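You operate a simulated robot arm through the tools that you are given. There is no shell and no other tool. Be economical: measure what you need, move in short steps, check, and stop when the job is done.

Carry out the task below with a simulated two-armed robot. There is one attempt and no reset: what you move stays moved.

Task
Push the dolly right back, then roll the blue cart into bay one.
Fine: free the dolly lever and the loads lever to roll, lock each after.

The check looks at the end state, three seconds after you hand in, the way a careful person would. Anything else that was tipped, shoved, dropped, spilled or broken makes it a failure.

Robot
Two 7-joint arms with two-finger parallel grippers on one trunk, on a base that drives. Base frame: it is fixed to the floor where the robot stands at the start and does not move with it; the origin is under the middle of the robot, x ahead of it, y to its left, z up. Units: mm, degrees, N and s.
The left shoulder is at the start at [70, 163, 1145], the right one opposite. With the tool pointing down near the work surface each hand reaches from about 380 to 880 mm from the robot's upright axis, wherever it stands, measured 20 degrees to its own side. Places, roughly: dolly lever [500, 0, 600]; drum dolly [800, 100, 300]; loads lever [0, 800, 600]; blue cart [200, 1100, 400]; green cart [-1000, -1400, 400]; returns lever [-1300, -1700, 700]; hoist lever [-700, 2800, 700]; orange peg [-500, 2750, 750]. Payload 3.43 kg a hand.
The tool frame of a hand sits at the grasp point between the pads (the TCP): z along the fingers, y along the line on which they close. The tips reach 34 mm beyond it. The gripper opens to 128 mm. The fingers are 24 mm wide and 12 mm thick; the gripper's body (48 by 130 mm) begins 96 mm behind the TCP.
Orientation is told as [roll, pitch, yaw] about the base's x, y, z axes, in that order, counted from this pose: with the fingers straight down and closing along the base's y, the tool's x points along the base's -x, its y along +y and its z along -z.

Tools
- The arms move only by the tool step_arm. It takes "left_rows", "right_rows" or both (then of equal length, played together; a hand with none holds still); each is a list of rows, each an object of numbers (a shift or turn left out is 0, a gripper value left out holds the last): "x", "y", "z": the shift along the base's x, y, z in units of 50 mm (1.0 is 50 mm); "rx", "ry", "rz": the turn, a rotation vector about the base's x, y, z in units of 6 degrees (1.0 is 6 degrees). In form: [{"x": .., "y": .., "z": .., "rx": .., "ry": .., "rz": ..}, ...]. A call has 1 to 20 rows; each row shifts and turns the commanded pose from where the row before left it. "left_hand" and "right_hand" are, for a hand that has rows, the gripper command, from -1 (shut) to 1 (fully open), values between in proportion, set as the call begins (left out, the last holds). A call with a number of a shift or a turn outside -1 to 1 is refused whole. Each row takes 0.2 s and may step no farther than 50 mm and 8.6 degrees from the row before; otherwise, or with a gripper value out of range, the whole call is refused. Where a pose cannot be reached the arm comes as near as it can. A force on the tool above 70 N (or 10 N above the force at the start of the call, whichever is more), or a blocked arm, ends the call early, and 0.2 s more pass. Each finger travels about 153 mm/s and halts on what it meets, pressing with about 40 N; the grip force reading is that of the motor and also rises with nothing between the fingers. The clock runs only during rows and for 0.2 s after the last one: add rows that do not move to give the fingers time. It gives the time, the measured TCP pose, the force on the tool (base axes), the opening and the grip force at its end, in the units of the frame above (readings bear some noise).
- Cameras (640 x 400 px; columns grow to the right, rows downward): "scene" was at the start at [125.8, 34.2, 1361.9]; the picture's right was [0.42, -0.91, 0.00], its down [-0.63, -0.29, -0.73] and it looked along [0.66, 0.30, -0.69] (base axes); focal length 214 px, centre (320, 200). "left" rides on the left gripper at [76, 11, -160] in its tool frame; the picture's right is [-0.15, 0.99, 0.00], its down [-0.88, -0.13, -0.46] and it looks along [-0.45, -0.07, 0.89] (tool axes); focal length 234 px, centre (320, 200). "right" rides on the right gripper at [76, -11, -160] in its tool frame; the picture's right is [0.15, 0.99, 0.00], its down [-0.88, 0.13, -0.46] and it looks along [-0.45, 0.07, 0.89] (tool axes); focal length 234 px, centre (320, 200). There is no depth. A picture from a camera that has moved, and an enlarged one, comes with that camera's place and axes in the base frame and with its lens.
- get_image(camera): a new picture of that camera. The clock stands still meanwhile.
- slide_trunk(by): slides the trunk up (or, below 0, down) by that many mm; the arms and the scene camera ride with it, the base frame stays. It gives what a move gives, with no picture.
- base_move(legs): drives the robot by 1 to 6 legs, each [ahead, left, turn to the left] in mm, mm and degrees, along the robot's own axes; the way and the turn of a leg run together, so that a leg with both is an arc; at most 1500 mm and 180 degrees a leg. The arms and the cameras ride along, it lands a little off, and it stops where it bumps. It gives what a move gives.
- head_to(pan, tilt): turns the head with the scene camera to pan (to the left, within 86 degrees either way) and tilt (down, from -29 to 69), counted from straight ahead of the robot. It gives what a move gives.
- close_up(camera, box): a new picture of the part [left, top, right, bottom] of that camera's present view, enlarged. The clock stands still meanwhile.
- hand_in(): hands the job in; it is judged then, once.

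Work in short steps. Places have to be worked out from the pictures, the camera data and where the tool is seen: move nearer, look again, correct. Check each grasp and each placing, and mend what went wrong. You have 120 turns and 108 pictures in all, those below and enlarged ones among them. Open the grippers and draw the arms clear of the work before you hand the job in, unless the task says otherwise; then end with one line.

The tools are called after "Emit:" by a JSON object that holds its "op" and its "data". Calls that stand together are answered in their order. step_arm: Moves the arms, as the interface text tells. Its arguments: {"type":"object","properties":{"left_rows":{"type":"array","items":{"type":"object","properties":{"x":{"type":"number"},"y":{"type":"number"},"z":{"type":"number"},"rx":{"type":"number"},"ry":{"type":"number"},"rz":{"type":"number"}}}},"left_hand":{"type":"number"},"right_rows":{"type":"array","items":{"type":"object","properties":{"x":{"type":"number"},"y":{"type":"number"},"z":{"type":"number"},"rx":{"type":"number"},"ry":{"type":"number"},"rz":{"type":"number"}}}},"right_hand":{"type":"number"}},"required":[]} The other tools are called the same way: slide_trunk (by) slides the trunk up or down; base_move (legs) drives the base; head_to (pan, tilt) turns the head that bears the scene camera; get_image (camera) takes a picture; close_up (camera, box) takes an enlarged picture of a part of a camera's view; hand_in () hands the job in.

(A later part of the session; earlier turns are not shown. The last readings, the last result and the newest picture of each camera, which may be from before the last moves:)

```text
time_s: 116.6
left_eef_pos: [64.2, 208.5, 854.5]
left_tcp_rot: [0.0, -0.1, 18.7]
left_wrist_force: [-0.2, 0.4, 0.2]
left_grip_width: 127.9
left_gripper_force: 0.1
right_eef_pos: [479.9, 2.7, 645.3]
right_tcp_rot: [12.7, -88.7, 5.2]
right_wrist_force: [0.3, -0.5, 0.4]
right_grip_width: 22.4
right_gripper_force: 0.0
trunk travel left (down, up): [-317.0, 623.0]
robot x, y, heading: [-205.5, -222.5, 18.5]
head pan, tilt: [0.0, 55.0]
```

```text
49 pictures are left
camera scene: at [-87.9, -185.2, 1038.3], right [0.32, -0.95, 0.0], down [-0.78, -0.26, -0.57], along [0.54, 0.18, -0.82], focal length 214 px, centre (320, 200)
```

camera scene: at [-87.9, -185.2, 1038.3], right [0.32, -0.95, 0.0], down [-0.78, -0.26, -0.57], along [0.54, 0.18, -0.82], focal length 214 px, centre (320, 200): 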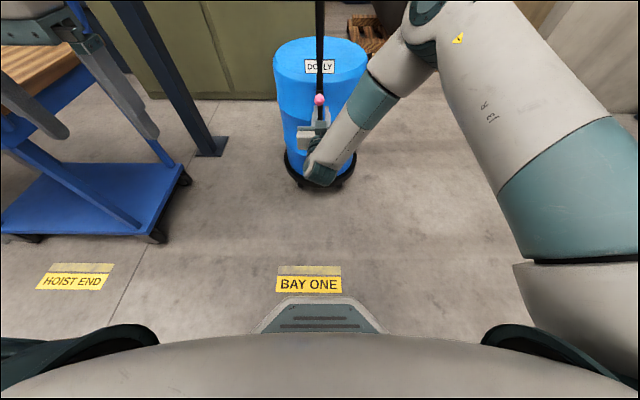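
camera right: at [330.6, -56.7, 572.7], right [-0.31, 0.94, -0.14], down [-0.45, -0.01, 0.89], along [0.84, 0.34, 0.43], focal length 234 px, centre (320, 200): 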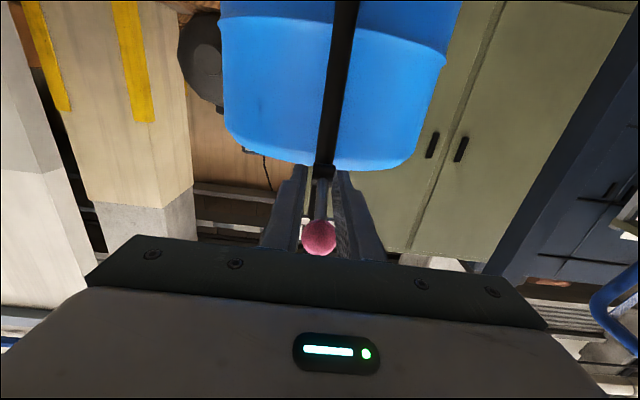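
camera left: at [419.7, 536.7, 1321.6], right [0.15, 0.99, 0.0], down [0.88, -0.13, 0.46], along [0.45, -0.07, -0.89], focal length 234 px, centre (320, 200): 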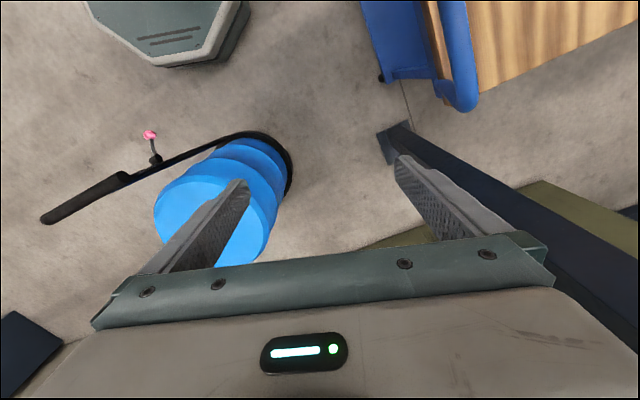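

The knob is now well above the fork (z≈690) with zero force: it snapped past centre. I nudge up to confirm it sits at its upper stop.

Emit:
{"op": "slide_trunk", "data": {"by": 28}}

Emit:
{"op": "get_image", "data": {"camera": "right"}}

Emit:
{"op": "close_up", "data": {"camera": "scene", "box": [260, 0, 400, 200]}}

```text
time_s: 117.3
left_eef_pos: [63.4, 209.1, 882.3]
left_tcp_rot: [0.1, -0.1, 18.6]
left_wrist_force: [0.6, 0.5, -0.2]
left_grip_width: 127.9
left_gripper_force: 0.1
right_eef_pos: [480.0, 1.6, 673.2]
right_tcp_rot: [12.6, -88.8, 5.2]
right_wrist_force: [0.4, 0.3, -0.8]
right_grip_width: 22.3
right_gripper_force: 0.1
trunk travel left (down, up): [-345.0, 595.0]
robot x, y, heading: [-206.2, -222.5, 18.7]
head pan, tilt: [0.0, 55.0]
```

```text
48 pictures are left
camera right: at [330.7, -56.6, 600.8], right [-0.31, 0.94, -0.14], down [-0.45, -0.01, 0.89], along [0.84, 0.34, 0.43], focal length 234 px, centre (320, 200)
```

right: 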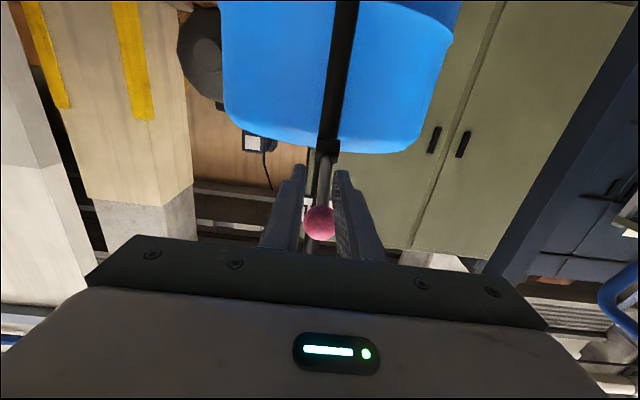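

```text
2.00 times, centred on (330, 100) of scene
camera zoom: at [-87.8, -185.2, 1066.3], right [0.32, -0.95, 0.0], down [-0.78, -0.26, -0.57], along [0.54, 0.18, -0.82], focal length 429 px, centre (300, 400)
```

zoom: 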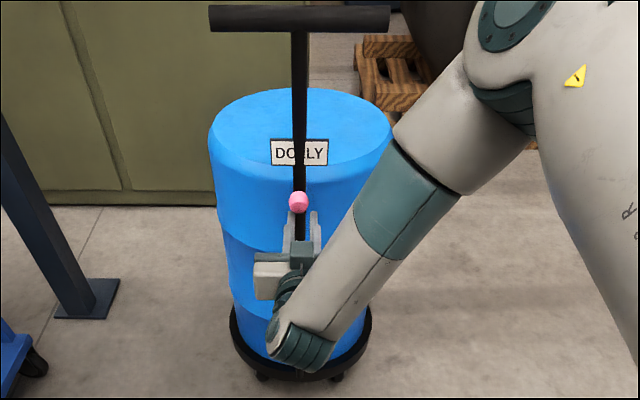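

Knob ≈ (491,12,702). One more small raise to feel the stop.

Emit:
{"op": "slide_trunk", "data": {"by": 18}}

```text
time_s: 117.9
left_eef_pos: [63.1, 212.2, 899.3]
left_tcp_rot: [-0.2, 0.0, 18.8]
left_wrist_force: [-0.4, -0.1, 0.5]
left_grip_width: 127.7
left_gripper_force: 0.1
right_eef_pos: [477.8, 7.7, 691.8]
right_tcp_rot: [15.1, -89.0, 3.2]
right_wrist_force: [-4.0, 17.0, -7.8]
right_grip_width: 31.9
right_gripper_force: 8.1
trunk travel left (down, up): [-363.0, 577.0]
robot x, y, heading: [-206.9, -223.8, 18.6]
head pan, tilt: [0.0, 55.0]
```

The knob is wedged at its upper stop — lever free. I drop 25 mm, back off 200 mm and bring the right hand back to pointing down at bar height.

Emit:
{"op": "slide_trunk", "data": {"by": -25}}

Emit:
{"op": "base_move", "data": {"legs": [[-200, 0, 0]]}}

Emit:
{"op": "step_arm", "data": {"right_rows": [{"z": 0.9, "rx": -0.3, "ry": 0.95}, {"z": 0.9, "rx": -0.3, "ry": 0.95}, {"z": 0.9, "rx": -0.3, "ry": 0.95}, {"z": 0.9, "rx": -0.3, "ry": 0.95}, {"z": 0.5, "rx": -0.3, "ry": 0.95}, {"rx": -0.32, "ry": 0.95}, {"rx": -0.32, "ry": 0.95}, {"rx": -0.32, "ry": 0.95}, {"rx": -0.32, "ry": 0.95}, {"rx": -0.32, "ry": 0.95}, {"rx": -0.32, "ry": 0.95}, {"rx": -0.32, "ry": 0.95}, {"rx": -0.32, "ry": 0.95}, {"rx": -0.32, "ry": 0.95}, {}], "right_hand": -1}}

Emit:
{"op": "get_image", "data": {"camera": "scene"}}

```text
time_s: 118.7
left_eef_pos: [63.2, 208.9, 875.1]
left_tcp_rot: [0.1, 0.1, 18.6]
left_wrist_force: [-0.7, 0.6, 0.4]
left_grip_width: 127.9
left_gripper_force: 0.1
right_eef_pos: [481.1, 2.0, 668.8]
right_tcp_rot: [13.6, -88.9, 4.2]
right_wrist_force: [-1.0, 0.1, 1.0]
right_grip_width: 22.5
right_gripper_force: 0.0
trunk travel left (down, up): [-338.0, 602.0]
robot x, y, heading: [-205.0, -225.6, 18.6]
head pan, tilt: [0.0, 55.0]
```

```text
time_s: 120.3
left_eef_pos: [-129.3, 144.0, 875.2]
left_tcp_rot: [0.0, -0.1, 18.4]
left_wrist_force: [-0.7, 0.9, -0.4]
left_grip_width: 127.8
left_gripper_force: 0.1
right_eef_pos: [286.8, -64.6, 667.3]
right_tcp_rot: [14.1, -88.7, 3.6]
right_wrist_force: [0.3, -0.1, 0.1]
right_grip_width: 22.4
right_gripper_force: 0.2
trunk travel left (down, up): [-338.0, 602.0]
robot x, y, heading: [-397.8, -292.2, 18.3]
head pan, tilt: [0.0, 55.0]
```

```text
time_s: 123.5
left_eef_pos: [-127.5, 144.0, 873.9]
left_tcp_rot: [0.1, -0.1, 18.5]
left_wrist_force: [-0.2, 0.6, -0.2]
left_grip_width: 128.0
left_gripper_force: 0.1
right_eef_pos: [287.5, -64.6, 871.7]
right_tcp_rot: [-0.8, -4.7, 17.8]
right_wrist_force: [0.4, 0.7, 0.6]
right_grip_width: 0.0
right_gripper_force: 33.1
trunk travel left (down, up): [-338.0, 602.0]
robot x, y, heading: [-392.4, -286.1, 18.7]
head pan, tilt: [0.0, 55.0]
```

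```text
46 pictures are left
camera scene: at [-280.9, -250.5, 1059.4], right [0.32, -0.95, 0.0], down [-0.78, -0.26, -0.57], along [0.54, 0.18, -0.82], focal length 214 px, centre (320, 200)
```

scene: 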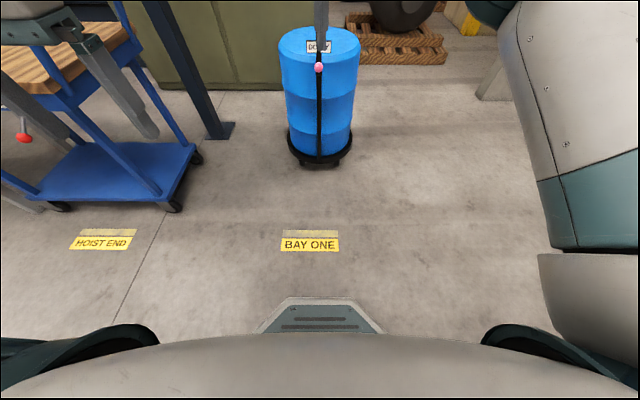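

Lever stays up; dolly bar is 1011 mm dead ahead. I set both closed hands at ±82 mm lateral, 620 mm ahead, at bar height.

Emit:
{"op": "step_arm", "data": {"right_rows": [{"x": -0.19, "y": -0.29}, {"x": -0.19, "y": -0.29}, {"x": -0.19, "y": -0.29}, {"x": -0.19, "y": -0.29}, {"x": -0.19, "y": -0.29}, {"x": -0.19, "y": -0.29}, {"x": -0.19, "y": -0.29}], "left_rows": [{"x": 0.85, "y": -0.445}, {"x": 0.85, "y": -0.445}, {"x": 0.85, "y": -0.445}, {"x": 0.85, "y": -0.445}, {"x": 0.85, "y": -0.445}, {"x": 0.85, "y": -0.445}, {"x": 0.85, "y": -0.445}], "left_hand": -1}}

Emit:
{"op": "head_to", "data": {"pan": 0, "tilt": 35}}

Emit:
{"op": "get_image", "data": {"camera": "scene"}}

```text
time_s: 125.1
left_eef_pos: [84.8, 41.5, 876.2]
left_tcp_rot: [0.1, -0.1, 18.7]
left_wrist_force: [0.3, -0.6, -0.4]
left_grip_width: 0.0
left_gripper_force: 32.9
left hand out of reach, approached as far as the arm can: row 5, 6, 7
right_eef_pos: [220.6, -166.6, 871.1]
right_tcp_rot: [-0.7, -4.8, 17.9]
right_wrist_force: [0.7, 0.0, 0.5]
right_grip_width: 0.0
right_gripper_force: 33.3
trunk travel left (down, up): [-338.0, 602.0]
robot x, y, heading: [-395.3, -287.7, 18.3]
head pan, tilt: [0.0, 55.0]
```

```text
time_s: 125.9
left_eef_pos: [85.4, 40.8, 877.7]
left_tcp_rot: [0.0, -0.1, 18.5]
left_wrist_force: [-0.7, -0.7, -0.9]
left_grip_width: 0.0
left_gripper_force: 33.0
right_eef_pos: [221.8, -166.0, 871.4]
right_tcp_rot: [-0.7, -4.8, 17.8]
right_wrist_force: [0.0, 0.8, -0.2]
right_grip_width: 0.0
right_gripper_force: 33.4
trunk travel left (down, up): [-338.0, 602.0]
robot x, y, heading: [-397.0, -288.0, 18.4]
head pan, tilt: [0.0, 35.0]
```

```text
45 pictures are left
camera scene: at [-265.5, -245.3, 1087.5], right [0.32, -0.95, 0.0], down [-0.55, -0.18, -0.82], along [0.78, 0.26, -0.57], focal length 214 px, centre (320, 200)
```

scene: 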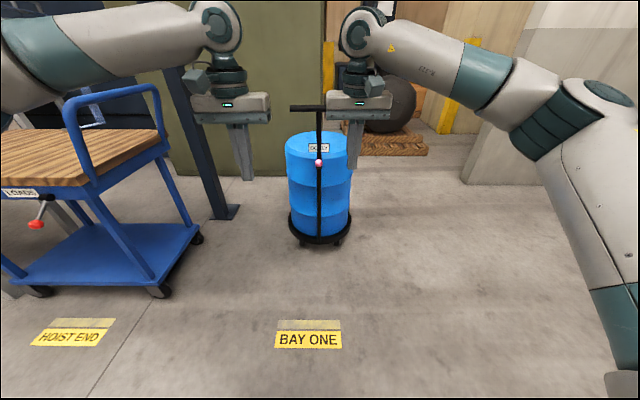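

Left hand stopped short; try again for its last offset.

Emit:
{"op": "step_arm", "data": {"left_rows": [{"x": 0.9, "y": 0.3}, {"x": 0.7, "y": -0.5}, {"x": 0.3, "y": -0.85}]}}

```text
time_s: 126.7
left_eef_pos: [94.2, 50.9, 878.4]
left_tcp_rot: [0.1, 0.0, 18.5]
left_wrist_force: [-0.3, -0.5, -0.7]
left_grip_width: 0.0
left_gripper_force: 32.5
left hand out of reach, approached as far as the arm can: row 1, 2, 3
right_eef_pos: [221.8, -166.8, 871.9]
right_tcp_rot: [-0.7, -4.7, 17.8]
right_wrist_force: [-0.2, 0.2, -0.5]
right_grip_width: 0.0
right_gripper_force: 33.3
trunk travel left (down, up): [-338.0, 602.0]
robot x, y, heading: [-396.4, -288.9, 18.4]
head pan, tilt: [0.0, 35.0]
```

I'll push with the right hand alone close to the post; left hand goes up and back out of the way.

Emit:
{"op": "step_arm", "data": {"right_rows": [{"x": 0.58, "y": 0.77}, {"x": 0.58, "y": 0.77, "z": 0.2}, {}, {}], "left_rows": [{"x": -0.9, "y": 0.3, "z": 0.3}, {"x": -0.9, "y": 0.3, "z": 0.3}, {"x": -0.6, "y": 0.5, "z": 0.5}, {"x": -0.3, "y": 0.6, "z": 0.7}]}}

Emit:
{"op": "get_image", "data": {"camera": "right"}}

```text
time_s: 127.7
left_eef_pos: [-44.8, 138.5, 965.2]
left_tcp_rot: [-0.1, 0.0, 18.5]
left_wrist_force: [-0.3, 0.4, -0.5]
left_grip_width: 0.1
left_gripper_force: 33.1
right_eef_pos: [275.6, -88.4, 881.6]
right_tcp_rot: [-0.7, -4.8, 17.7]
right_wrist_force: [-0.4, 0.0, -0.4]
right_grip_width: 0.0
right_gripper_force: 33.0
trunk travel left (down, up): [-338.0, 602.0]
robot x, y, heading: [-394.5, -285.6, 18.5]
head pan, tilt: [0.0, 35.0]
```

```text
44 pictures are left
camera right: at [195.2, -123.4, 1035.5], right [-0.44, 0.9, -0.03], down [0.76, 0.39, 0.53], along [0.48, 0.21, -0.85], focal length 234 px, centre (320, 200)
```

right: 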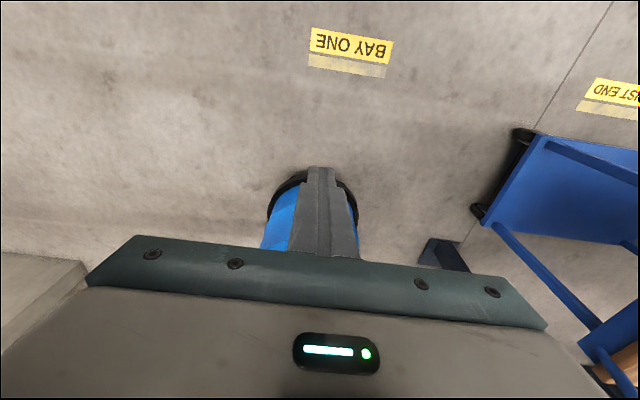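

Hand is 26 mm right of the post line, ~287 mm short of the bar. Drive 260 mm.

Emit:
{"op": "base_move", "data": {"legs": [[260, 0, 0]]}}

Emit:
{"op": "get_image", "data": {"camera": "scene"}}

```text
time_s: 129.5
left_eef_pos: [201.0, 216.6, 964.7]
left_tcp_rot: [0.0, 0.1, 18.3]
left_wrist_force: [0.3, 0.0, -0.7]
left_grip_width: 0.0
left_gripper_force: 33.5
right_eef_pos: [521.4, -10.0, 880.7]
right_tcp_rot: [-0.7, -4.7, 17.5]
right_wrist_force: [1.0, -0.1, -0.4]
right_grip_width: 0.0
right_gripper_force: 32.6
trunk travel left (down, up): [-338.0, 602.0]
robot x, y, heading: [-156.0, -211.6, 18.1]
head pan, tilt: [0.0, 35.0]
```

```text
43 pictures are left
camera scene: at [-21.3, -165.0, 1087.4], right [0.31, -0.95, 0.0], down [-0.55, -0.18, -0.82], along [0.78, 0.26, -0.57], focal length 214 px, centre (320, 200)
```

scene: 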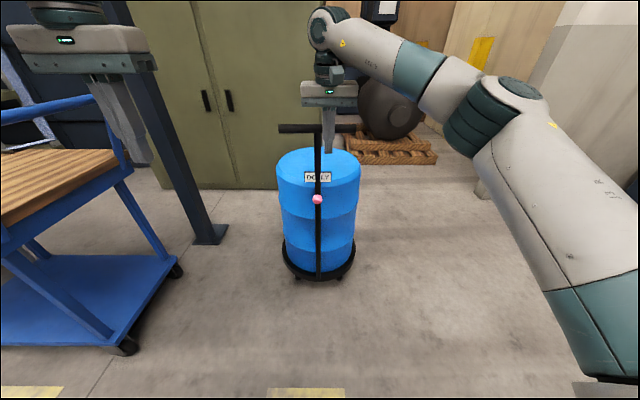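

Finger is on the robot side of the bar. Push ahead 130 mm.

Emit:
{"op": "base_move", "data": {"legs": [[130, 0, 0]]}}

Emit:
{"op": "get_image", "data": {"camera": "scene"}}

```text
time_s: 130.8
left_eef_pos: [326.8, 258.2, 964.7]
left_tcp_rot: [-0.1, 0.0, 18.3]
left_wrist_force: [0.2, 0.3, -0.4]
left_grip_width: 0.0
left_gripper_force: 32.9
right_eef_pos: [645.8, 31.4, 881.6]
right_tcp_rot: [-0.9, -4.8, 17.6]
right_wrist_force: [0.3, 0.2, -0.8]
right_grip_width: 0.0
right_gripper_force: 32.8
trunk travel left (down, up): [-338.0, 602.0]
robot x, y, heading: [-27.1, -166.8, 18.3]
head pan, tilt: [0.0, 35.0]
```

```text
42 pictures are left
camera scene: at [103.2, -124.2, 1087.4], right [0.31, -0.95, 0.0], down [-0.55, -0.18, -0.82], along [0.78, 0.26, -0.57], focal length 214 px, centre (320, 200)
```

scene: 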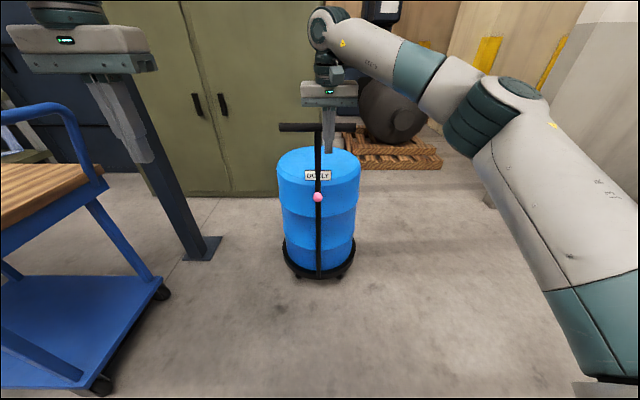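

The dolly rolls straight. Continue 200 mm.

Emit:
{"op": "base_move", "data": {"legs": [[200, 0, 0]]}}

Emit:
{"op": "get_image", "data": {"camera": "scene"}}

```text
time_s: 131.8
left_eef_pos: [378.0, 273.8, 964.1]
left_tcp_rot: [0.1, 0.2, 18.3]
left_wrist_force: [1.4, 0.2, 0.0]
left_grip_width: 0.0
left_gripper_force: 33.6
right_eef_pos: [691.5, 46.8, 880.1]
right_tcp_rot: [-1.1, -3.6, 18.2]
right_wrist_force: [0.4, -0.4, 0.0]
right_grip_width: 0.3
right_gripper_force: 33.1
trunk travel left (down, up): [-338.0, 602.0]
robot x, y, heading: [18.8, -154.3, 18.2]
head pan, tilt: [0.0, 35.0]
stopped in leg 1: the force on the tool passed its limit (the readings are from after the stop); the commanded pose is now the measured one
```

```text
41 pictures are left
camera scene: at [155.0, -107.1, 1087.0], right [0.31, -0.95, 0.0], down [-0.55, -0.18, -0.82], along [0.78, 0.25, -0.58], focal length 214 px, centre (320, 200)
```

scene: 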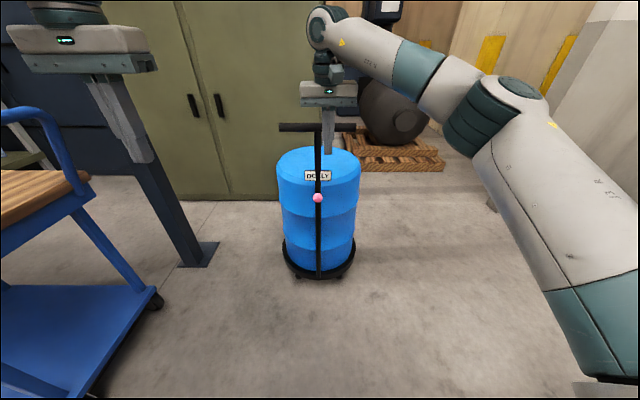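

The push hit the force limit — possibly the end stop. I push again to verify.

Emit:
{"op": "base_move", "data": {"legs": [[60, 0, 0]]}}

```text
time_s: 132.8
left_eef_pos: [433.8, 292.9, 964.3]
left_tcp_rot: [0.0, 0.0, 18.4]
left_wrist_force: [0.6, 0.7, -0.8]
left_grip_width: 0.1
left_gripper_force: 33.3
right_eef_pos: [745.7, 63.8, 882.4]
right_tcp_rot: [-1.1, -3.8, 18.2]
right_wrist_force: [0.6, 0.3, -0.3]
right_grip_width: 0.0
right_gripper_force: 33.0
trunk travel left (down, up): [-338.0, 602.0]
robot x, y, heading: [72.5, -129.5, 18.0]
head pan, tilt: [0.0, 35.0]
```

It moved on freely, so not the end. Continue in shorter pushes.

Emit:
{"op": "base_move", "data": {"legs": [[100, 0, 0]]}}

Emit:
{"op": "base_move", "data": {"legs": [[100, 0, 0]]}}

Emit:
{"op": "get_image", "data": {"camera": "scene"}}

```text
time_s: 134.0
left_eef_pos: [530.9, 324.7, 964.5]
left_tcp_rot: [0.0, 0.1, 18.3]
left_wrist_force: [0.5, 0.4, -0.4]
left_grip_width: 0.0
left_gripper_force: 32.5
right_eef_pos: [843.0, 96.4, 880.9]
right_tcp_rot: [-1.1, -3.7, 18.1]
right_wrist_force: [-0.2, 0.6, -0.5]
right_grip_width: 0.0
right_gripper_force: 33.1
trunk travel left (down, up): [-338.0, 602.0]
robot x, y, heading: [174.1, -100.6, 18.2]
head pan, tilt: [0.0, 35.0]
```

```text
time_s: 135.0
left_eef_pos: [584.7, 343.5, 964.2]
left_tcp_rot: [0.0, 0.1, 18.3]
left_wrist_force: [-0.5, 0.1, -0.1]
left_grip_width: 0.1
left_gripper_force: 33.1
right_eef_pos: [889.8, 111.2, 883.9]
right_tcp_rot: [-1.6, -2.3, 18.7]
right_wrist_force: [-0.3, 0.7, -0.9]
right_grip_width: 0.2
right_gripper_force: 32.6
trunk travel left (down, up): [-338.0, 602.0]
robot x, y, heading: [226.5, -80.9, 18.3]
head pan, tilt: [0.0, 35.0]
stopped in leg 1: the force on the tool passed its limit (the readings are from after the stop); the commanded pose is now the measured one
```

```text
40 pictures are left
camera scene: at [361.9, -39.5, 1087.6], right [0.31, -0.95, 0.0], down [-0.55, -0.18, -0.82], along [0.78, 0.25, -0.57], focal length 214 px, centre (320, 200)
```

scene: 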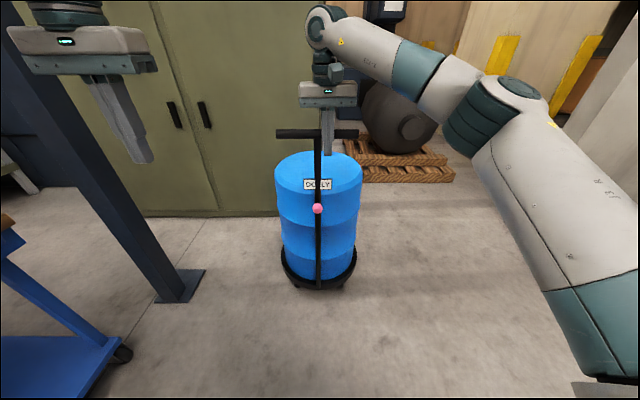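

Stopped again by force; push again to check if this is the end stop.

Emit:
{"op": "base_move", "data": {"legs": [[60, 0, 0]]}}

Emit:
{"op": "get_image", "data": {"camera": "scene"}}

```text
time_s: 135.8
left_eef_pos: [596.2, 343.9, 965.7]
left_tcp_rot: [-0.1, -0.1, 18.2]
left_wrist_force: [0.6, -0.2, -0.1]
left_grip_width: 0.0
left_gripper_force: 33.1
right_eef_pos: [889.4, 111.9, 885.4]
right_tcp_rot: [-1.9, -0.8, 19.4]
right_wrist_force: [-18.7, -10.6, 8.2]
right_grip_width: 0.1
right_gripper_force: 32.9
trunk travel left (down, up): [-338.0, 602.0]
robot x, y, heading: [240.2, -79.5, 17.9]
head pan, tilt: [0.0, 35.0]
stopped in leg 1: the force on the tool passed its limit (the readings are from after the stop); the commanded pose is now the measured one
```

```text
39 pictures are left
camera scene: at [370.7, -37.5, 1088.1], right [0.31, -0.95, 0.0], down [-0.54, -0.18, -0.82], along [0.78, 0.25, -0.57], focal length 214 px, centre (320, 200)
```

scene: 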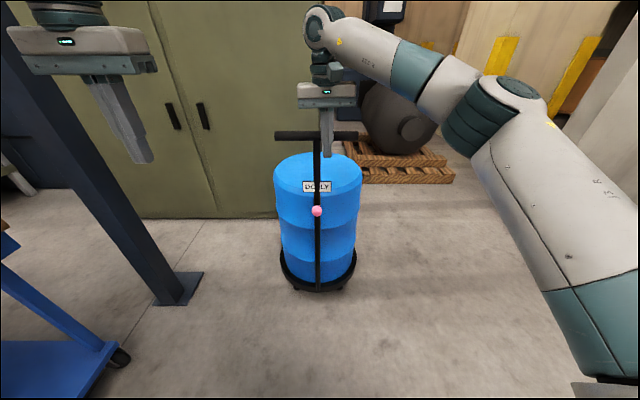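

The hand no longer advances: end stop reached (dolly ~370 mm back). Back off 150 mm and locate the knob to lock it by pressing down.

Emit:
{"op": "base_move", "data": {"legs": [[-150, 0, 0]]}}

Emit:
{"op": "get_image", "data": {"camera": "scene"}}

Emit:
{"op": "get_image", "data": {"camera": "right"}}

```text
time_s: 137.2
left_eef_pos: [457.3, 297.6, 964.1]
left_tcp_rot: [-0.1, 0.0, 17.9]
left_wrist_force: [1.2, 0.2, -0.2]
left_grip_width: 0.0
left_gripper_force: 33.0
right_eef_pos: [750.0, 63.6, 880.8]
right_tcp_rot: [-2.0, -0.8, 19.1]
right_wrist_force: [-0.2, -0.3, 0.0]
right_grip_width: 0.0
right_gripper_force: 33.5
trunk travel left (down, up): [-338.0, 602.0]
robot x, y, heading: [99.4, -124.7, 17.6]
head pan, tilt: [0.0, 35.0]
```

```text
38 pictures are left
camera scene: at [229.5, -82.9, 1087.8], right [0.3, -0.95, 0.0], down [-0.55, -0.17, -0.82], along [0.78, 0.25, -0.57], focal length 214 px, centre (320, 200)
```

scene: 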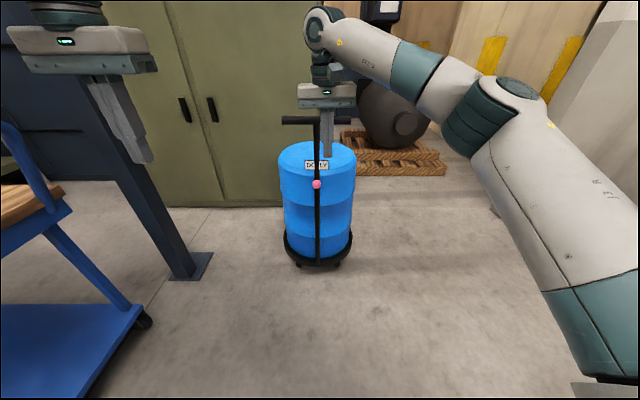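

```text
37 pictures are left
camera right: at [679.7, 33.9, 1040.6], right [-0.46, 0.89, -0.04], down [0.78, 0.42, 0.46], along [0.43, 0.19, -0.89], focal length 234 px, centre (320, 200)
```

right: 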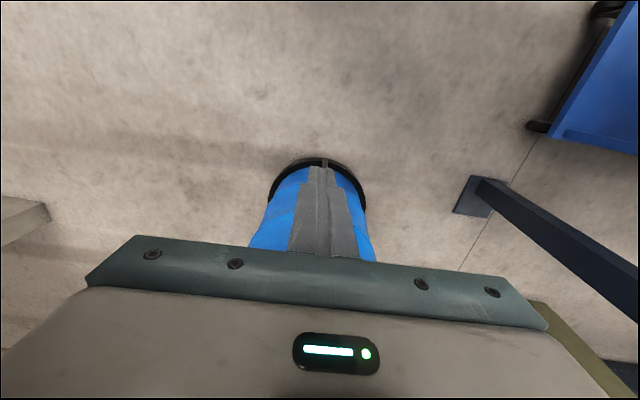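

Knob ≈ (846,127,700): 112 mm ahead, 30 mm left of the hand. I place the closed fingertips just above it.

Emit:
{"op": "step_arm", "data": {"right_rows": [{"x": -0.09, "y": 0.29, "z": -0.57}, {"x": -0.09, "y": 0.28, "z": -0.57}, {"x": 0.66, "y": 0.21, "z": -0.58}, {"x": 0.66, "y": 0.21, "z": -0.57}, {"x": 0.66, "y": 0.22}]}}

Emit:
{"op": "get_image", "data": {"camera": "scene"}}

Emit:
{"op": "get_image", "data": {"camera": "right"}}

```text
time_s: 138.4
left_eef_pos: [453.1, 304.1, 963.3]
left_tcp_rot: [-0.7, -0.1, 18.1]
left_wrist_force: [-0.9, 2.2, -1.5]
left_grip_width: 0.1
left_gripper_force: 32.6
right_eef_pos: [838.5, 126.2, 768.8]
right_tcp_rot: [-2.5, -1.0, 19.4]
right_wrist_force: [3.1, -3.9, 0.9]
right_grip_width: 0.2
right_gripper_force: 32.7
trunk travel left (down, up): [-338.0, 602.0]
robot x, y, heading: [101.0, -123.5, 17.4]
head pan, tilt: [0.0, 35.0]
```

```text
36 pictures are left
camera scene: at [227.0, -77.4, 1087.8], right [0.3, -0.95, 0.01], down [-0.54, -0.18, -0.82], along [0.78, 0.25, -0.57], focal length 214 px, centre (320, 200)
```

scene: 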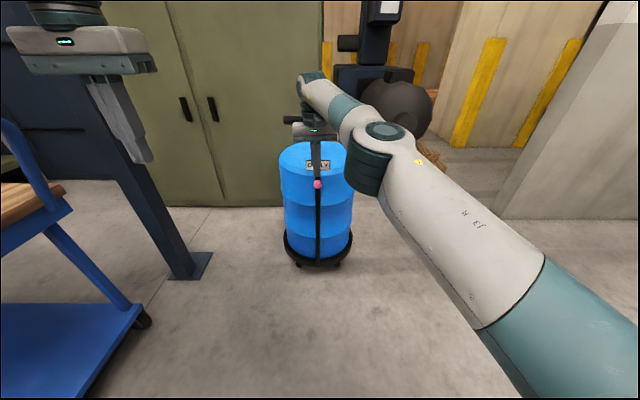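

```text
35 pictures are left
camera right: at [765.3, 98.6, 927.1], right [-0.47, 0.88, -0.05], down [0.77, 0.43, 0.47], along [0.43, 0.18, -0.88], focal length 234 px, centre (320, 200)
```

right: 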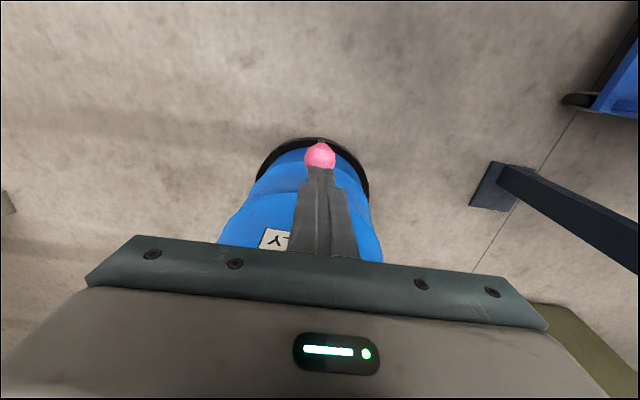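

Fingertips are just above the knob; I move back 10 mm (knob swings back as it drops) and press down stepwise.

Emit:
{"op": "step_arm", "data": {"right_rows": [{"x": -0.19, "y": -0.06}, {"z": -0.4}, {"z": -0.4}, {"z": -0.4}]}}

Emit:
{"op": "get_image", "data": {"camera": "right"}}

```text
time_s: 139.4
left_eef_pos: [458.0, 298.1, 963.7]
left_tcp_rot: [-0.1, 0.0, 18.1]
left_wrist_force: [-0.5, -0.3, -0.6]
left_grip_width: 0.1
left_gripper_force: 33.0
right_eef_pos: [833.7, 122.2, 704.5]
right_tcp_rot: [-1.9, -0.7, 19.2]
right_wrist_force: [0.5, 0.6, -0.3]
right_grip_width: 0.1
right_gripper_force: 33.4
trunk travel left (down, up): [-338.0, 602.0]
robot x, y, heading: [97.7, -123.5, 17.7]
head pan, tilt: [0.0, 35.0]
```

```text
34 pictures are left
camera right: at [762.5, 91.6, 863.7], right [-0.46, 0.89, -0.04], down [0.78, 0.42, 0.46], along [0.42, 0.19, -0.89], focal length 234 px, centre (320, 200)
```

right: 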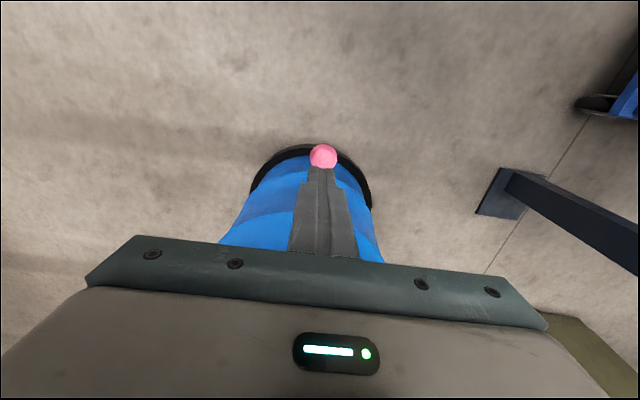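

Force zero with the knob beyond the tips: it may have snapped down. Check from the scene camera.

Emit:
{"op": "close_up", "data": {"camera": "scene", "box": [250, 100, 390, 280]}}

```text
2.22 times, centred on (320, 190) of scene
camera zoom: at [230.7, -82.6, 1087.5], right [0.3, -0.95, 0.0], down [-0.55, -0.17, -0.82], along [0.78, 0.25, -0.57], focal length 477 px, centre (320, 222)
```

zoom: 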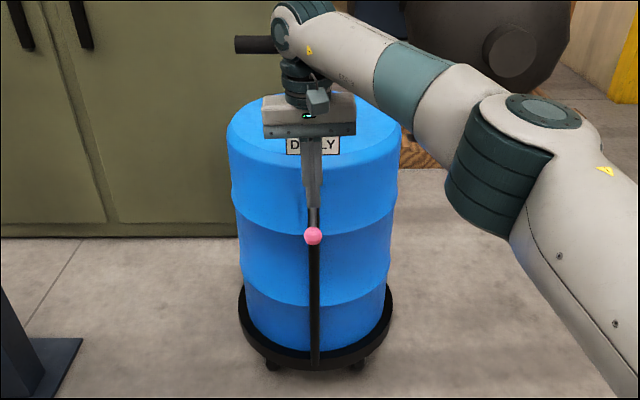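

Knob is back at z≈618: dolly lever locked. Red knob of the cart triangulates to ≈(-65,777,635), same kind of lever. I back straight off 755 mm, then strafe left toward the cart's side.

Emit:
{"op": "base_move", "data": {"legs": [[-755, 0, 0]]}}

Emit:
{"op": "base_move", "data": {"legs": [[0, 800, 0]]}}

Emit:
{"op": "head_to", "data": {"pan": 0, "tilt": 40}}

Emit:
{"op": "get_image", "data": {"camera": "scene"}}

```text
time_s: 143.4
left_eef_pos: [-260.7, 69.5, 963.6]
left_tcp_rot: [-0.1, 0.1, 17.8]
left_wrist_force: [-1.4, 0.8, -0.4]
left_grip_width: 0.0
left_gripper_force: 33.2
right_eef_pos: [115.0, -108.4, 706.2]
right_tcp_rot: [-2.0, -0.7, 18.9]
right_wrist_force: [-0.4, 0.0, 0.0]
right_grip_width: 0.2
right_gripper_force: 32.8
trunk travel left (down, up): [-338.0, 602.0]
robot x, y, heading: [-620.5, -356.0, 17.7]
head pan, tilt: [0.0, 35.0]
```

```text
time_s: 147.8
left_eef_pos: [-511.0, 845.2, 963.9]
left_tcp_rot: [-0.1, 0.2, 18.3]
left_wrist_force: [0.5, 0.6, 0.2]
left_grip_width: 0.2
left_gripper_force: 32.8
right_eef_pos: [-134.4, 670.0, 704.1]
right_tcp_rot: [-2.0, -0.6, 19.4]
right_wrist_force: [-0.3, 0.6, 0.4]
right_grip_width: 0.1
right_gripper_force: 33.1
trunk travel left (down, up): [-338.0, 602.0]
robot x, y, heading: [-866.4, 419.5, 17.9]
head pan, tilt: [0.0, 35.0]
```

```text
time_s: 148.4
left_eef_pos: [-510.8, 843.6, 962.8]
left_tcp_rot: [-0.1, 0.1, 18.4]
left_wrist_force: [0.1, -0.3, 0.3]
left_grip_width: 0.0
left_gripper_force: 32.7
right_eef_pos: [-134.5, 670.8, 705.5]
right_tcp_rot: [-1.9, -0.8, 19.4]
right_wrist_force: [1.2, -0.5, -0.4]
right_grip_width: 0.0
right_gripper_force: 32.7
trunk travel left (down, up): [-338.0, 602.0]
robot x, y, heading: [-875.2, 423.7, 18.1]
head pan, tilt: [0.0, 40.0]
```

```text
32 pictures are left
camera scene: at [-738.6, 462.0, 1080.1], right [0.31, -0.95, 0.0], down [-0.61, -0.2, -0.77], along [0.73, 0.24, -0.64], focal length 214 px, centre (320, 200)
```

scene: 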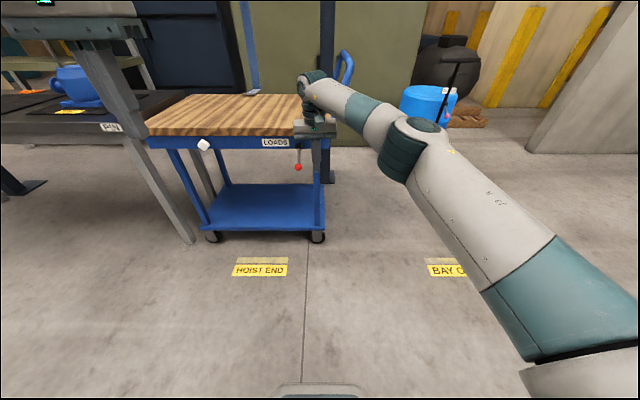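

Clear side view. I zoom at the cart's lever, white knob, and the blue bracket.

Emit:
{"op": "close_up", "data": {"camera": "scene", "box": [90, 60, 350, 210]}}

```text
2.46 times, centred on (220, 135) of scene
camera zoom: at [-738.6, 462.0, 1080.1], right [0.31, -0.95, 0.0], down [-0.61, -0.2, -0.77], along [0.73, 0.24, -0.64], focal length 528 px, centre (566, 360)
```

zoom: 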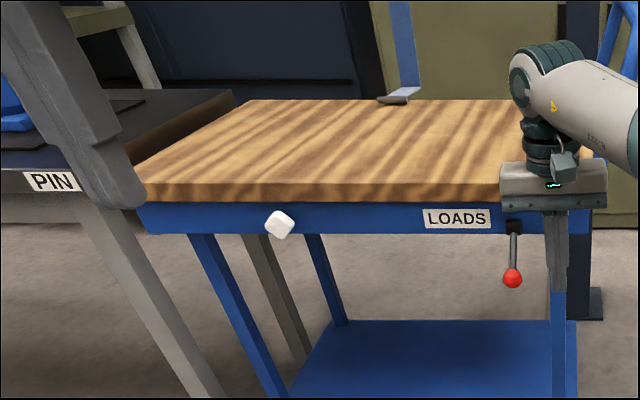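

Same lever geometry (knob down). I pitch the right hand to horizontal again, fingers to a 22 mm fork, in the pose that was reachable before.

Emit:
{"op": "step_arm", "data": {"right_rows": [{"x": -0.06, "y": -0.04, "z": -0.05, "rx": 0.32, "ry": -0.93}, {"x": -0.06, "y": -0.04, "z": -0.05, "rx": 0.32, "ry": -0.93}, {"x": -0.06, "y": -0.04, "z": -0.05, "rx": 0.32, "ry": -0.93}, {"x": -0.06, "y": -0.04, "z": -0.05, "rx": 0.32, "ry": -0.93}, {"x": -0.06, "y": -0.04, "z": -0.05, "rx": 0.32, "ry": -0.93}, {"x": -0.06, "y": -0.04, "z": -0.05, "rx": 0.32, "ry": -0.93}, {"x": -0.06, "y": -0.04, "z": -0.05, "rx": 0.32, "ry": -0.93}, {"x": -0.06, "y": -0.04, "z": -0.05, "rx": 0.32, "ry": -0.93}, {"x": -0.06, "y": -0.04, "z": -0.05, "rx": 0.32, "ry": -0.93}, {"x": -0.06, "y": -0.04, "z": -0.05, "rx": 0.32, "ry": -0.93}, {"x": -0.06, "y": -0.04, "z": -0.05, "rx": 0.32, "ry": -0.93}, {"x": -0.06, "y": -0.04, "z": -0.05, "rx": 0.32, "ry": -0.93}, {"x": -0.06, "y": -0.04, "z": -0.05, "rx": 0.32, "ry": -0.93}, {"x": -0.06, "y": -0.04, "z": -0.05, "rx": 0.32, "ry": -0.93}, {"x": -0.06, "y": -0.04, "z": -0.05, "rx": 0.3, "ry": -0.87}], "right_hand": -0.65}}

Emit:
{"op": "slide_trunk", "data": {"by": -70}}

Emit:
{"op": "get_image", "data": {"camera": "right"}}

```text
time_s: 151.7
left_eef_pos: [-511.4, 844.7, 964.5]
left_tcp_rot: [-0.1, 0.0, 18.4]
left_wrist_force: [0.0, -0.2, -0.5]
left_grip_width: 0.0
left_gripper_force: 33.3
right_eef_pos: [-180.8, 641.8, 668.7]
right_tcp_rot: [-24.0, -88.8, 41.2]
right_wrist_force: [0.1, 0.6, -0.2]
right_grip_width: 22.5
right_gripper_force: 0.0
trunk travel left (down, up): [-338.0, 602.0]
robot x, y, heading: [-867.1, 417.9, 17.7]
head pan, tilt: [0.0, 40.0]
```

```text
time_s: 152.7
left_eef_pos: [-511.7, 846.0, 894.3]
left_tcp_rot: [-0.1, 0.1, 18.3]
left_wrist_force: [0.4, 0.3, 0.4]
left_grip_width: 0.3
left_gripper_force: 32.7
right_eef_pos: [-180.0, 641.6, 599.3]
right_tcp_rot: [-22.2, -88.8, 39.2]
right_wrist_force: [-0.6, -0.1, 0.6]
right_grip_width: 22.4
right_gripper_force: 0.2
trunk travel left (down, up): [-268.0, 672.0]
robot x, y, heading: [-865.2, 421.2, 17.8]
head pan, tilt: [0.0, 40.0]
```

```text
30 pictures are left
camera right: at [-330.0, 583.7, 526.7], right [-0.29, 0.94, -0.15], down [-0.46, 0.0, 0.89], along [0.84, 0.33, 0.43], focal length 234 px, centre (320, 200)
```

right: 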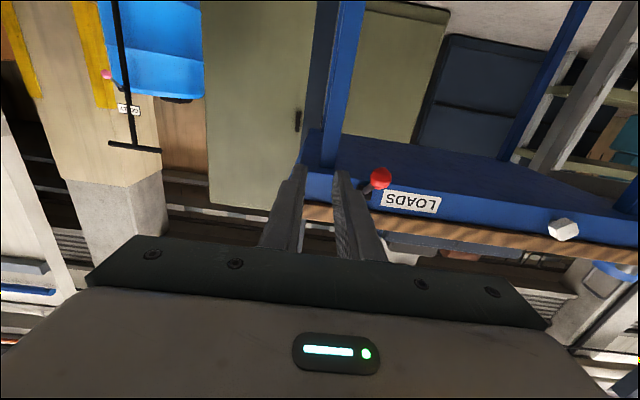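

Knob ≈ (-65,772,628): 149 mm ahead, 88 mm left. Strafe left 88, lower 10.

Emit:
{"op": "base_move", "data": {"legs": [[0, 88, 0]]}}

Emit:
{"op": "slide_trunk", "data": {"by": -10}}

Emit:
{"op": "get_image", "data": {"camera": "right"}}

```text
time_s: 153.8
left_eef_pos: [-540.1, 929.6, 893.9]
left_tcp_rot: [-0.2, 0.0, 18.4]
left_wrist_force: [0.5, 0.5, 0.0]
left_grip_width: 0.1
left_gripper_force: 33.3
right_eef_pos: [-207.9, 727.6, 600.0]
right_tcp_rot: [-24.8, -88.7, 41.9]
right_wrist_force: [-0.6, -0.7, -0.1]
right_grip_width: 22.4
right_gripper_force: 0.1
trunk travel left (down, up): [-268.0, 672.0]
robot x, y, heading: [-895.1, 504.7, 18.1]
head pan, tilt: [0.0, 40.0]
```

```text
time_s: 154.4
left_eef_pos: [-539.3, 929.5, 883.8]
left_tcp_rot: [-0.1, 0.1, 18.5]
left_wrist_force: [-0.1, 0.8, -0.6]
left_grip_width: 0.0
left_gripper_force: 33.0
right_eef_pos: [-208.1, 726.2, 588.9]
right_tcp_rot: [-22.0, -88.8, 39.1]
right_wrist_force: [0.5, -0.9, 0.5]
right_grip_width: 22.3
right_gripper_force: 0.1
trunk travel left (down, up): [-258.0, 682.0]
robot x, y, heading: [-897.3, 503.9, 18.2]
head pan, tilt: [0.0, 40.0]
```

```text
29 pictures are left
camera right: at [-357.7, 668.5, 516.6], right [-0.29, 0.94, -0.15], down [-0.46, 0.0, 0.89], along [0.84, 0.33, 0.43], focal length 234 px, centre (320, 200)
```

right: 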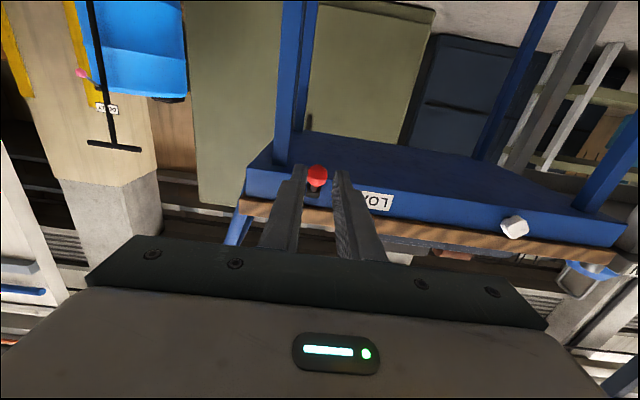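

Knob ≈ (-60,775,632), centred. Advance 148 mm, then lift with the trunk.

Emit:
{"op": "base_move", "data": {"legs": [[146, 0, 0]]}}

Emit:
{"op": "get_image", "data": {"camera": "right"}}

```text
time_s: 155.8
left_eef_pos: [-401.7, 976.1, 883.4]
left_tcp_rot: [-0.1, 0.2, 18.6]
left_wrist_force: [0.1, -0.5, 0.7]
left_grip_width: 0.1
left_gripper_force: 32.5
right_eef_pos: [-70.6, 774.4, 588.7]
right_tcp_rot: [-21.5, -88.7, 38.8]
right_wrist_force: [0.1, -0.2, -0.1]
right_grip_width: 22.2
right_gripper_force: 0.0
trunk travel left (down, up): [-258.0, 682.0]
robot x, y, heading: [-754.2, 553.8, 18.2]
head pan, tilt: [0.0, 40.0]
```

```text
28 pictures are left
camera right: at [-219.3, 715.8, 515.9], right [-0.3, 0.94, -0.15], down [-0.46, 0.0, 0.89], along [0.84, 0.33, 0.43], focal length 234 px, centre (320, 200)
```

right: 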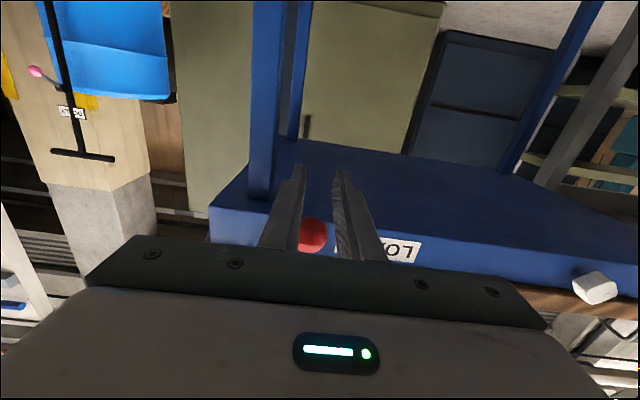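

Knob 7 mm to the right; nudge base right 6, then lift 75 mm.

Emit:
{"op": "base_move", "data": {"legs": [[0, -6, 0]]}}

Emit:
{"op": "slide_trunk", "data": {"by": 75}}

Emit:
{"op": "get_image", "data": {"camera": "right"}}

```text
time_s: 156.5
left_eef_pos: [-400.3, 970.1, 883.0]
left_tcp_rot: [-0.1, 0.1, 18.5]
left_wrist_force: [-0.2, 0.2, 0.4]
left_grip_width: 0.1
left_gripper_force: 33.3
right_eef_pos: [-67.7, 767.8, 588.8]
right_tcp_rot: [-21.3, -88.9, 38.6]
right_wrist_force: [-0.3, 0.0, 0.2]
right_grip_width: 22.4
right_gripper_force: 0.1
trunk travel left (down, up): [-258.0, 682.0]
robot x, y, heading: [-752.8, 541.2, 18.3]
head pan, tilt: [0.0, 40.0]
```

```text
time_s: 157.6
left_eef_pos: [-400.2, 971.1, 960.0]
left_tcp_rot: [-0.1, 0.2, 18.5]
left_wrist_force: [-0.1, -0.5, 0.5]
left_grip_width: 0.0
left_gripper_force: 32.8
right_eef_pos: [-66.5, 767.3, 664.1]
right_tcp_rot: [-23.4, -88.8, 40.5]
right_wrist_force: [0.0, -0.1, -0.6]
right_grip_width: 22.7
right_gripper_force: 0.0
trunk travel left (down, up): [-333.0, 607.0]
robot x, y, heading: [-750.5, 545.2, 18.3]
head pan, tilt: [0.0, 40.0]
```

```text
27 pictures are left
camera right: at [-216.9, 709.7, 591.5], right [-0.29, 0.94, -0.15], down [-0.46, 0.0, 0.89], along [0.84, 0.33, 0.43], focal length 234 px, centre (320, 200)
```

right: 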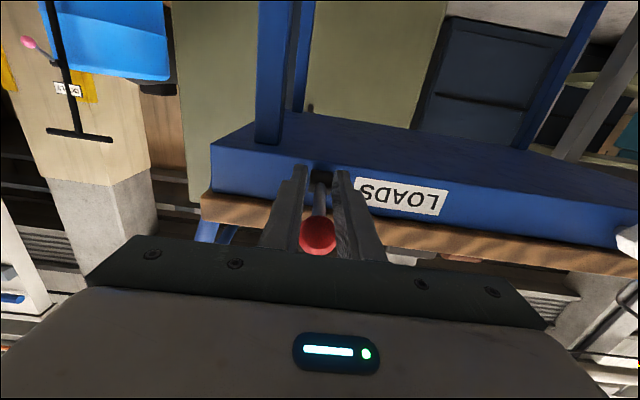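

Zero force with knob well above the fork: it has flipped. I raise further to feel the upper stop.

Emit:
{"op": "slide_trunk", "data": {"by": 30}}

Emit:
{"op": "slide_trunk", "data": {"by": 12}}

Emit:
{"op": "get_image", "data": {"camera": "right"}}

```text
time_s: 158.4
left_eef_pos: [-400.5, 970.2, 988.7]
left_tcp_rot: [-0.1, 0.1, 18.6]
left_wrist_force: [0.5, 1.5, 0.2]
left_grip_width: 0.1
left_gripper_force: 32.6
right_eef_pos: [-68.1, 768.5, 694.9]
right_tcp_rot: [-22.2, -88.7, 39.6]
right_wrist_force: [-0.1, -0.6, -0.6]
right_grip_width: 22.4
right_gripper_force: 0.0
trunk travel left (down, up): [-363.0, 577.0]
robot x, y, heading: [-755.2, 545.6, 18.1]
head pan, tilt: [0.0, 40.0]
```

```text
time_s: 159.0
left_eef_pos: [-400.0, 971.8, 1000.4]
left_tcp_rot: [-0.1, 0.0, 18.5]
left_wrist_force: [0.7, 0.8, -0.4]
left_grip_width: 0.1
left_gripper_force: 33.0
right_eef_pos: [-68.4, 768.3, 706.8]
right_tcp_rot: [-22.2, -88.8, 39.5]
right_wrist_force: [1.1, -0.7, -0.4]
right_grip_width: 22.4
right_gripper_force: 0.1
trunk travel left (down, up): [-375.0, 565.0]
robot x, y, heading: [-753.0, 543.6, 18.4]
head pan, tilt: [0.0, 40.0]
```

```text
26 pictures are left
camera right: at [-217.6, 710.1, 633.3], right [-0.3, 0.94, -0.15], down [-0.46, 0.0, 0.89], along [0.84, 0.33, 0.43], focal length 234 px, centre (320, 200)
```

right: 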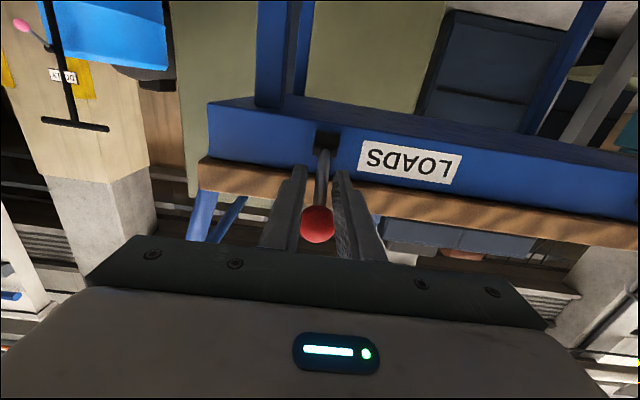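

Cart lever is at its upper (free) position. Lower 25, back off 170, return the hand to pointing down, and look for the handle.

Emit:
{"op": "slide_trunk", "data": {"by": -25}}

Emit:
{"op": "base_move", "data": {"legs": [[-170, 0, 0]]}}

Emit:
{"op": "step_arm", "data": {"right_rows": [{"z": 0.9, "rx": -0.31, "ry": 0.93}, {"z": 0.9, "rx": -0.31, "ry": 0.93}, {"z": 0.9, "rx": -0.31, "ry": 0.93}, {"z": 0.9, "rx": -0.31, "ry": 0.93}, {"z": 0.5, "rx": -0.31, "ry": 0.93}, {"rx": -0.31, "ry": 0.93}, {"rx": -0.31, "ry": 0.93}, {"rx": -0.31, "ry": 0.93}, {"rx": -0.31, "ry": 0.93}, {"rx": -0.31, "ry": 0.93}, {"rx": -0.31, "ry": 0.93}, {"rx": -0.31, "ry": 0.93}, {"rx": -0.31, "ry": 0.93}, {"rx": -0.31, "ry": 0.93}, {"rx": -0.31, "ry": 0.93}], "right_hand": 1}}

Emit:
{"op": "slide_trunk", "data": {"by": 150}}

Emit:
{"op": "head_to", "data": {"pan": -5, "tilt": 40}}

Emit:
{"op": "get_image", "data": {"camera": "scene"}}

```text
time_s: 159.7
left_eef_pos: [-400.9, 970.7, 977.4]
left_tcp_rot: [-0.1, 0.0, 18.5]
left_wrist_force: [-0.1, -0.5, 0.2]
left_grip_width: 0.0
left_gripper_force: 32.8
right_eef_pos: [-68.2, 769.1, 681.2]
right_tcp_rot: [-22.2, -88.9, 39.6]
right_wrist_force: [0.4, 0.0, -0.4]
right_grip_width: 22.4
right_gripper_force: 0.0
trunk travel left (down, up): [-350.0, 590.0]
robot x, y, heading: [-756.3, 540.0, 18.1]
head pan, tilt: [0.0, 40.0]
```

```text
time_s: 161.1
left_eef_pos: [-555.3, 918.3, 976.3]
left_tcp_rot: [-0.2, 0.0, 18.4]
left_wrist_force: [-0.3, 0.2, 0.1]
left_grip_width: 0.0
left_gripper_force: 32.9
right_eef_pos: [-222.9, 715.0, 681.6]
right_tcp_rot: [-23.2, -88.8, 40.3]
right_wrist_force: [-0.4, 0.1, 0.8]
right_grip_width: 22.3
right_gripper_force: 0.1
trunk travel left (down, up): [-350.0, 590.0]
robot x, y, heading: [-907.0, 491.4, 17.8]
head pan, tilt: [0.0, 40.0]
```

```text
time_s: 164.3
left_eef_pos: [-554.3, 919.6, 975.9]
left_tcp_rot: [-0.1, 0.1, 18.4]
left_wrist_force: [-0.2, 0.0, 0.0]
left_grip_width: 0.1
left_gripper_force: 32.3
right_eef_pos: [-223.2, 717.2, 886.2]
right_tcp_rot: [-1.4, -0.6, 18.9]
right_wrist_force: [-0.2, -0.1, -0.3]
right_grip_width: 128.0
right_gripper_force: 0.2
trunk travel left (down, up): [-350.0, 590.0]
robot x, y, heading: [-911.4, 491.2, 18.1]
head pan, tilt: [0.0, 40.0]
```

```text
time_s: 166.1
left_eef_pos: [-553.9, 918.9, 1125.1]
left_tcp_rot: [-0.1, 0.1, 18.4]
left_wrist_force: [-0.3, -0.2, 0.2]
left_grip_width: 0.0
left_gripper_force: 32.9
right_eef_pos: [-222.2, 716.3, 1036.0]
right_tcp_rot: [-1.4, -0.6, 18.9]
right_wrist_force: [-0.7, -0.9, 0.2]
right_grip_width: 128.1
right_gripper_force: 0.2
trunk travel left (down, up): [-500.0, 440.0]
robot x, y, heading: [-912.7, 490.1, 18.0]
head pan, tilt: [0.0, 40.0]
```

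```text
time_s: 166.7
left_eef_pos: [-553.9, 918.8, 1126.7]
left_tcp_rot: [-0.2, 0.2, 18.3]
left_wrist_force: [-0.8, -0.1, -0.4]
left_grip_width: 0.1
left_gripper_force: 33.2
right_eef_pos: [-221.4, 715.6, 1035.3]
right_tcp_rot: [-1.5, -0.6, 19.1]
right_wrist_force: [0.6, 0.3, -0.2]
right_grip_width: 128.3
right_gripper_force: 0.0
trunk travel left (down, up): [-500.0, 440.0]
robot x, y, heading: [-909.6, 493.3, 18.4]
head pan, tilt: [-5.0, 40.0]
```

```text
25 pictures are left
camera scene: at [-779.1, 528.0, 1242.0], right [0.23, -0.97, 0.0], down [-0.63, -0.15, -0.77], along [0.75, 0.17, -0.64], focal length 214 px, centre (320, 200)
```

scene: 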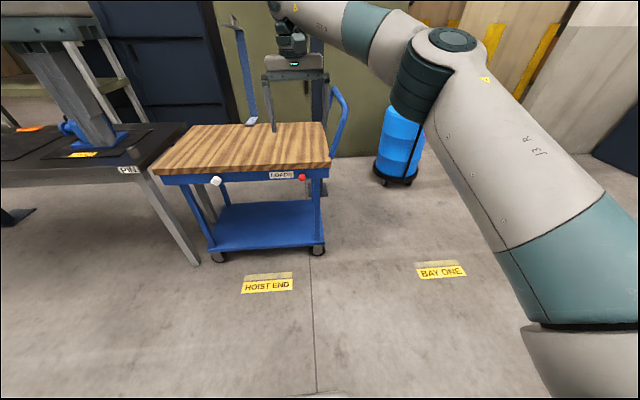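

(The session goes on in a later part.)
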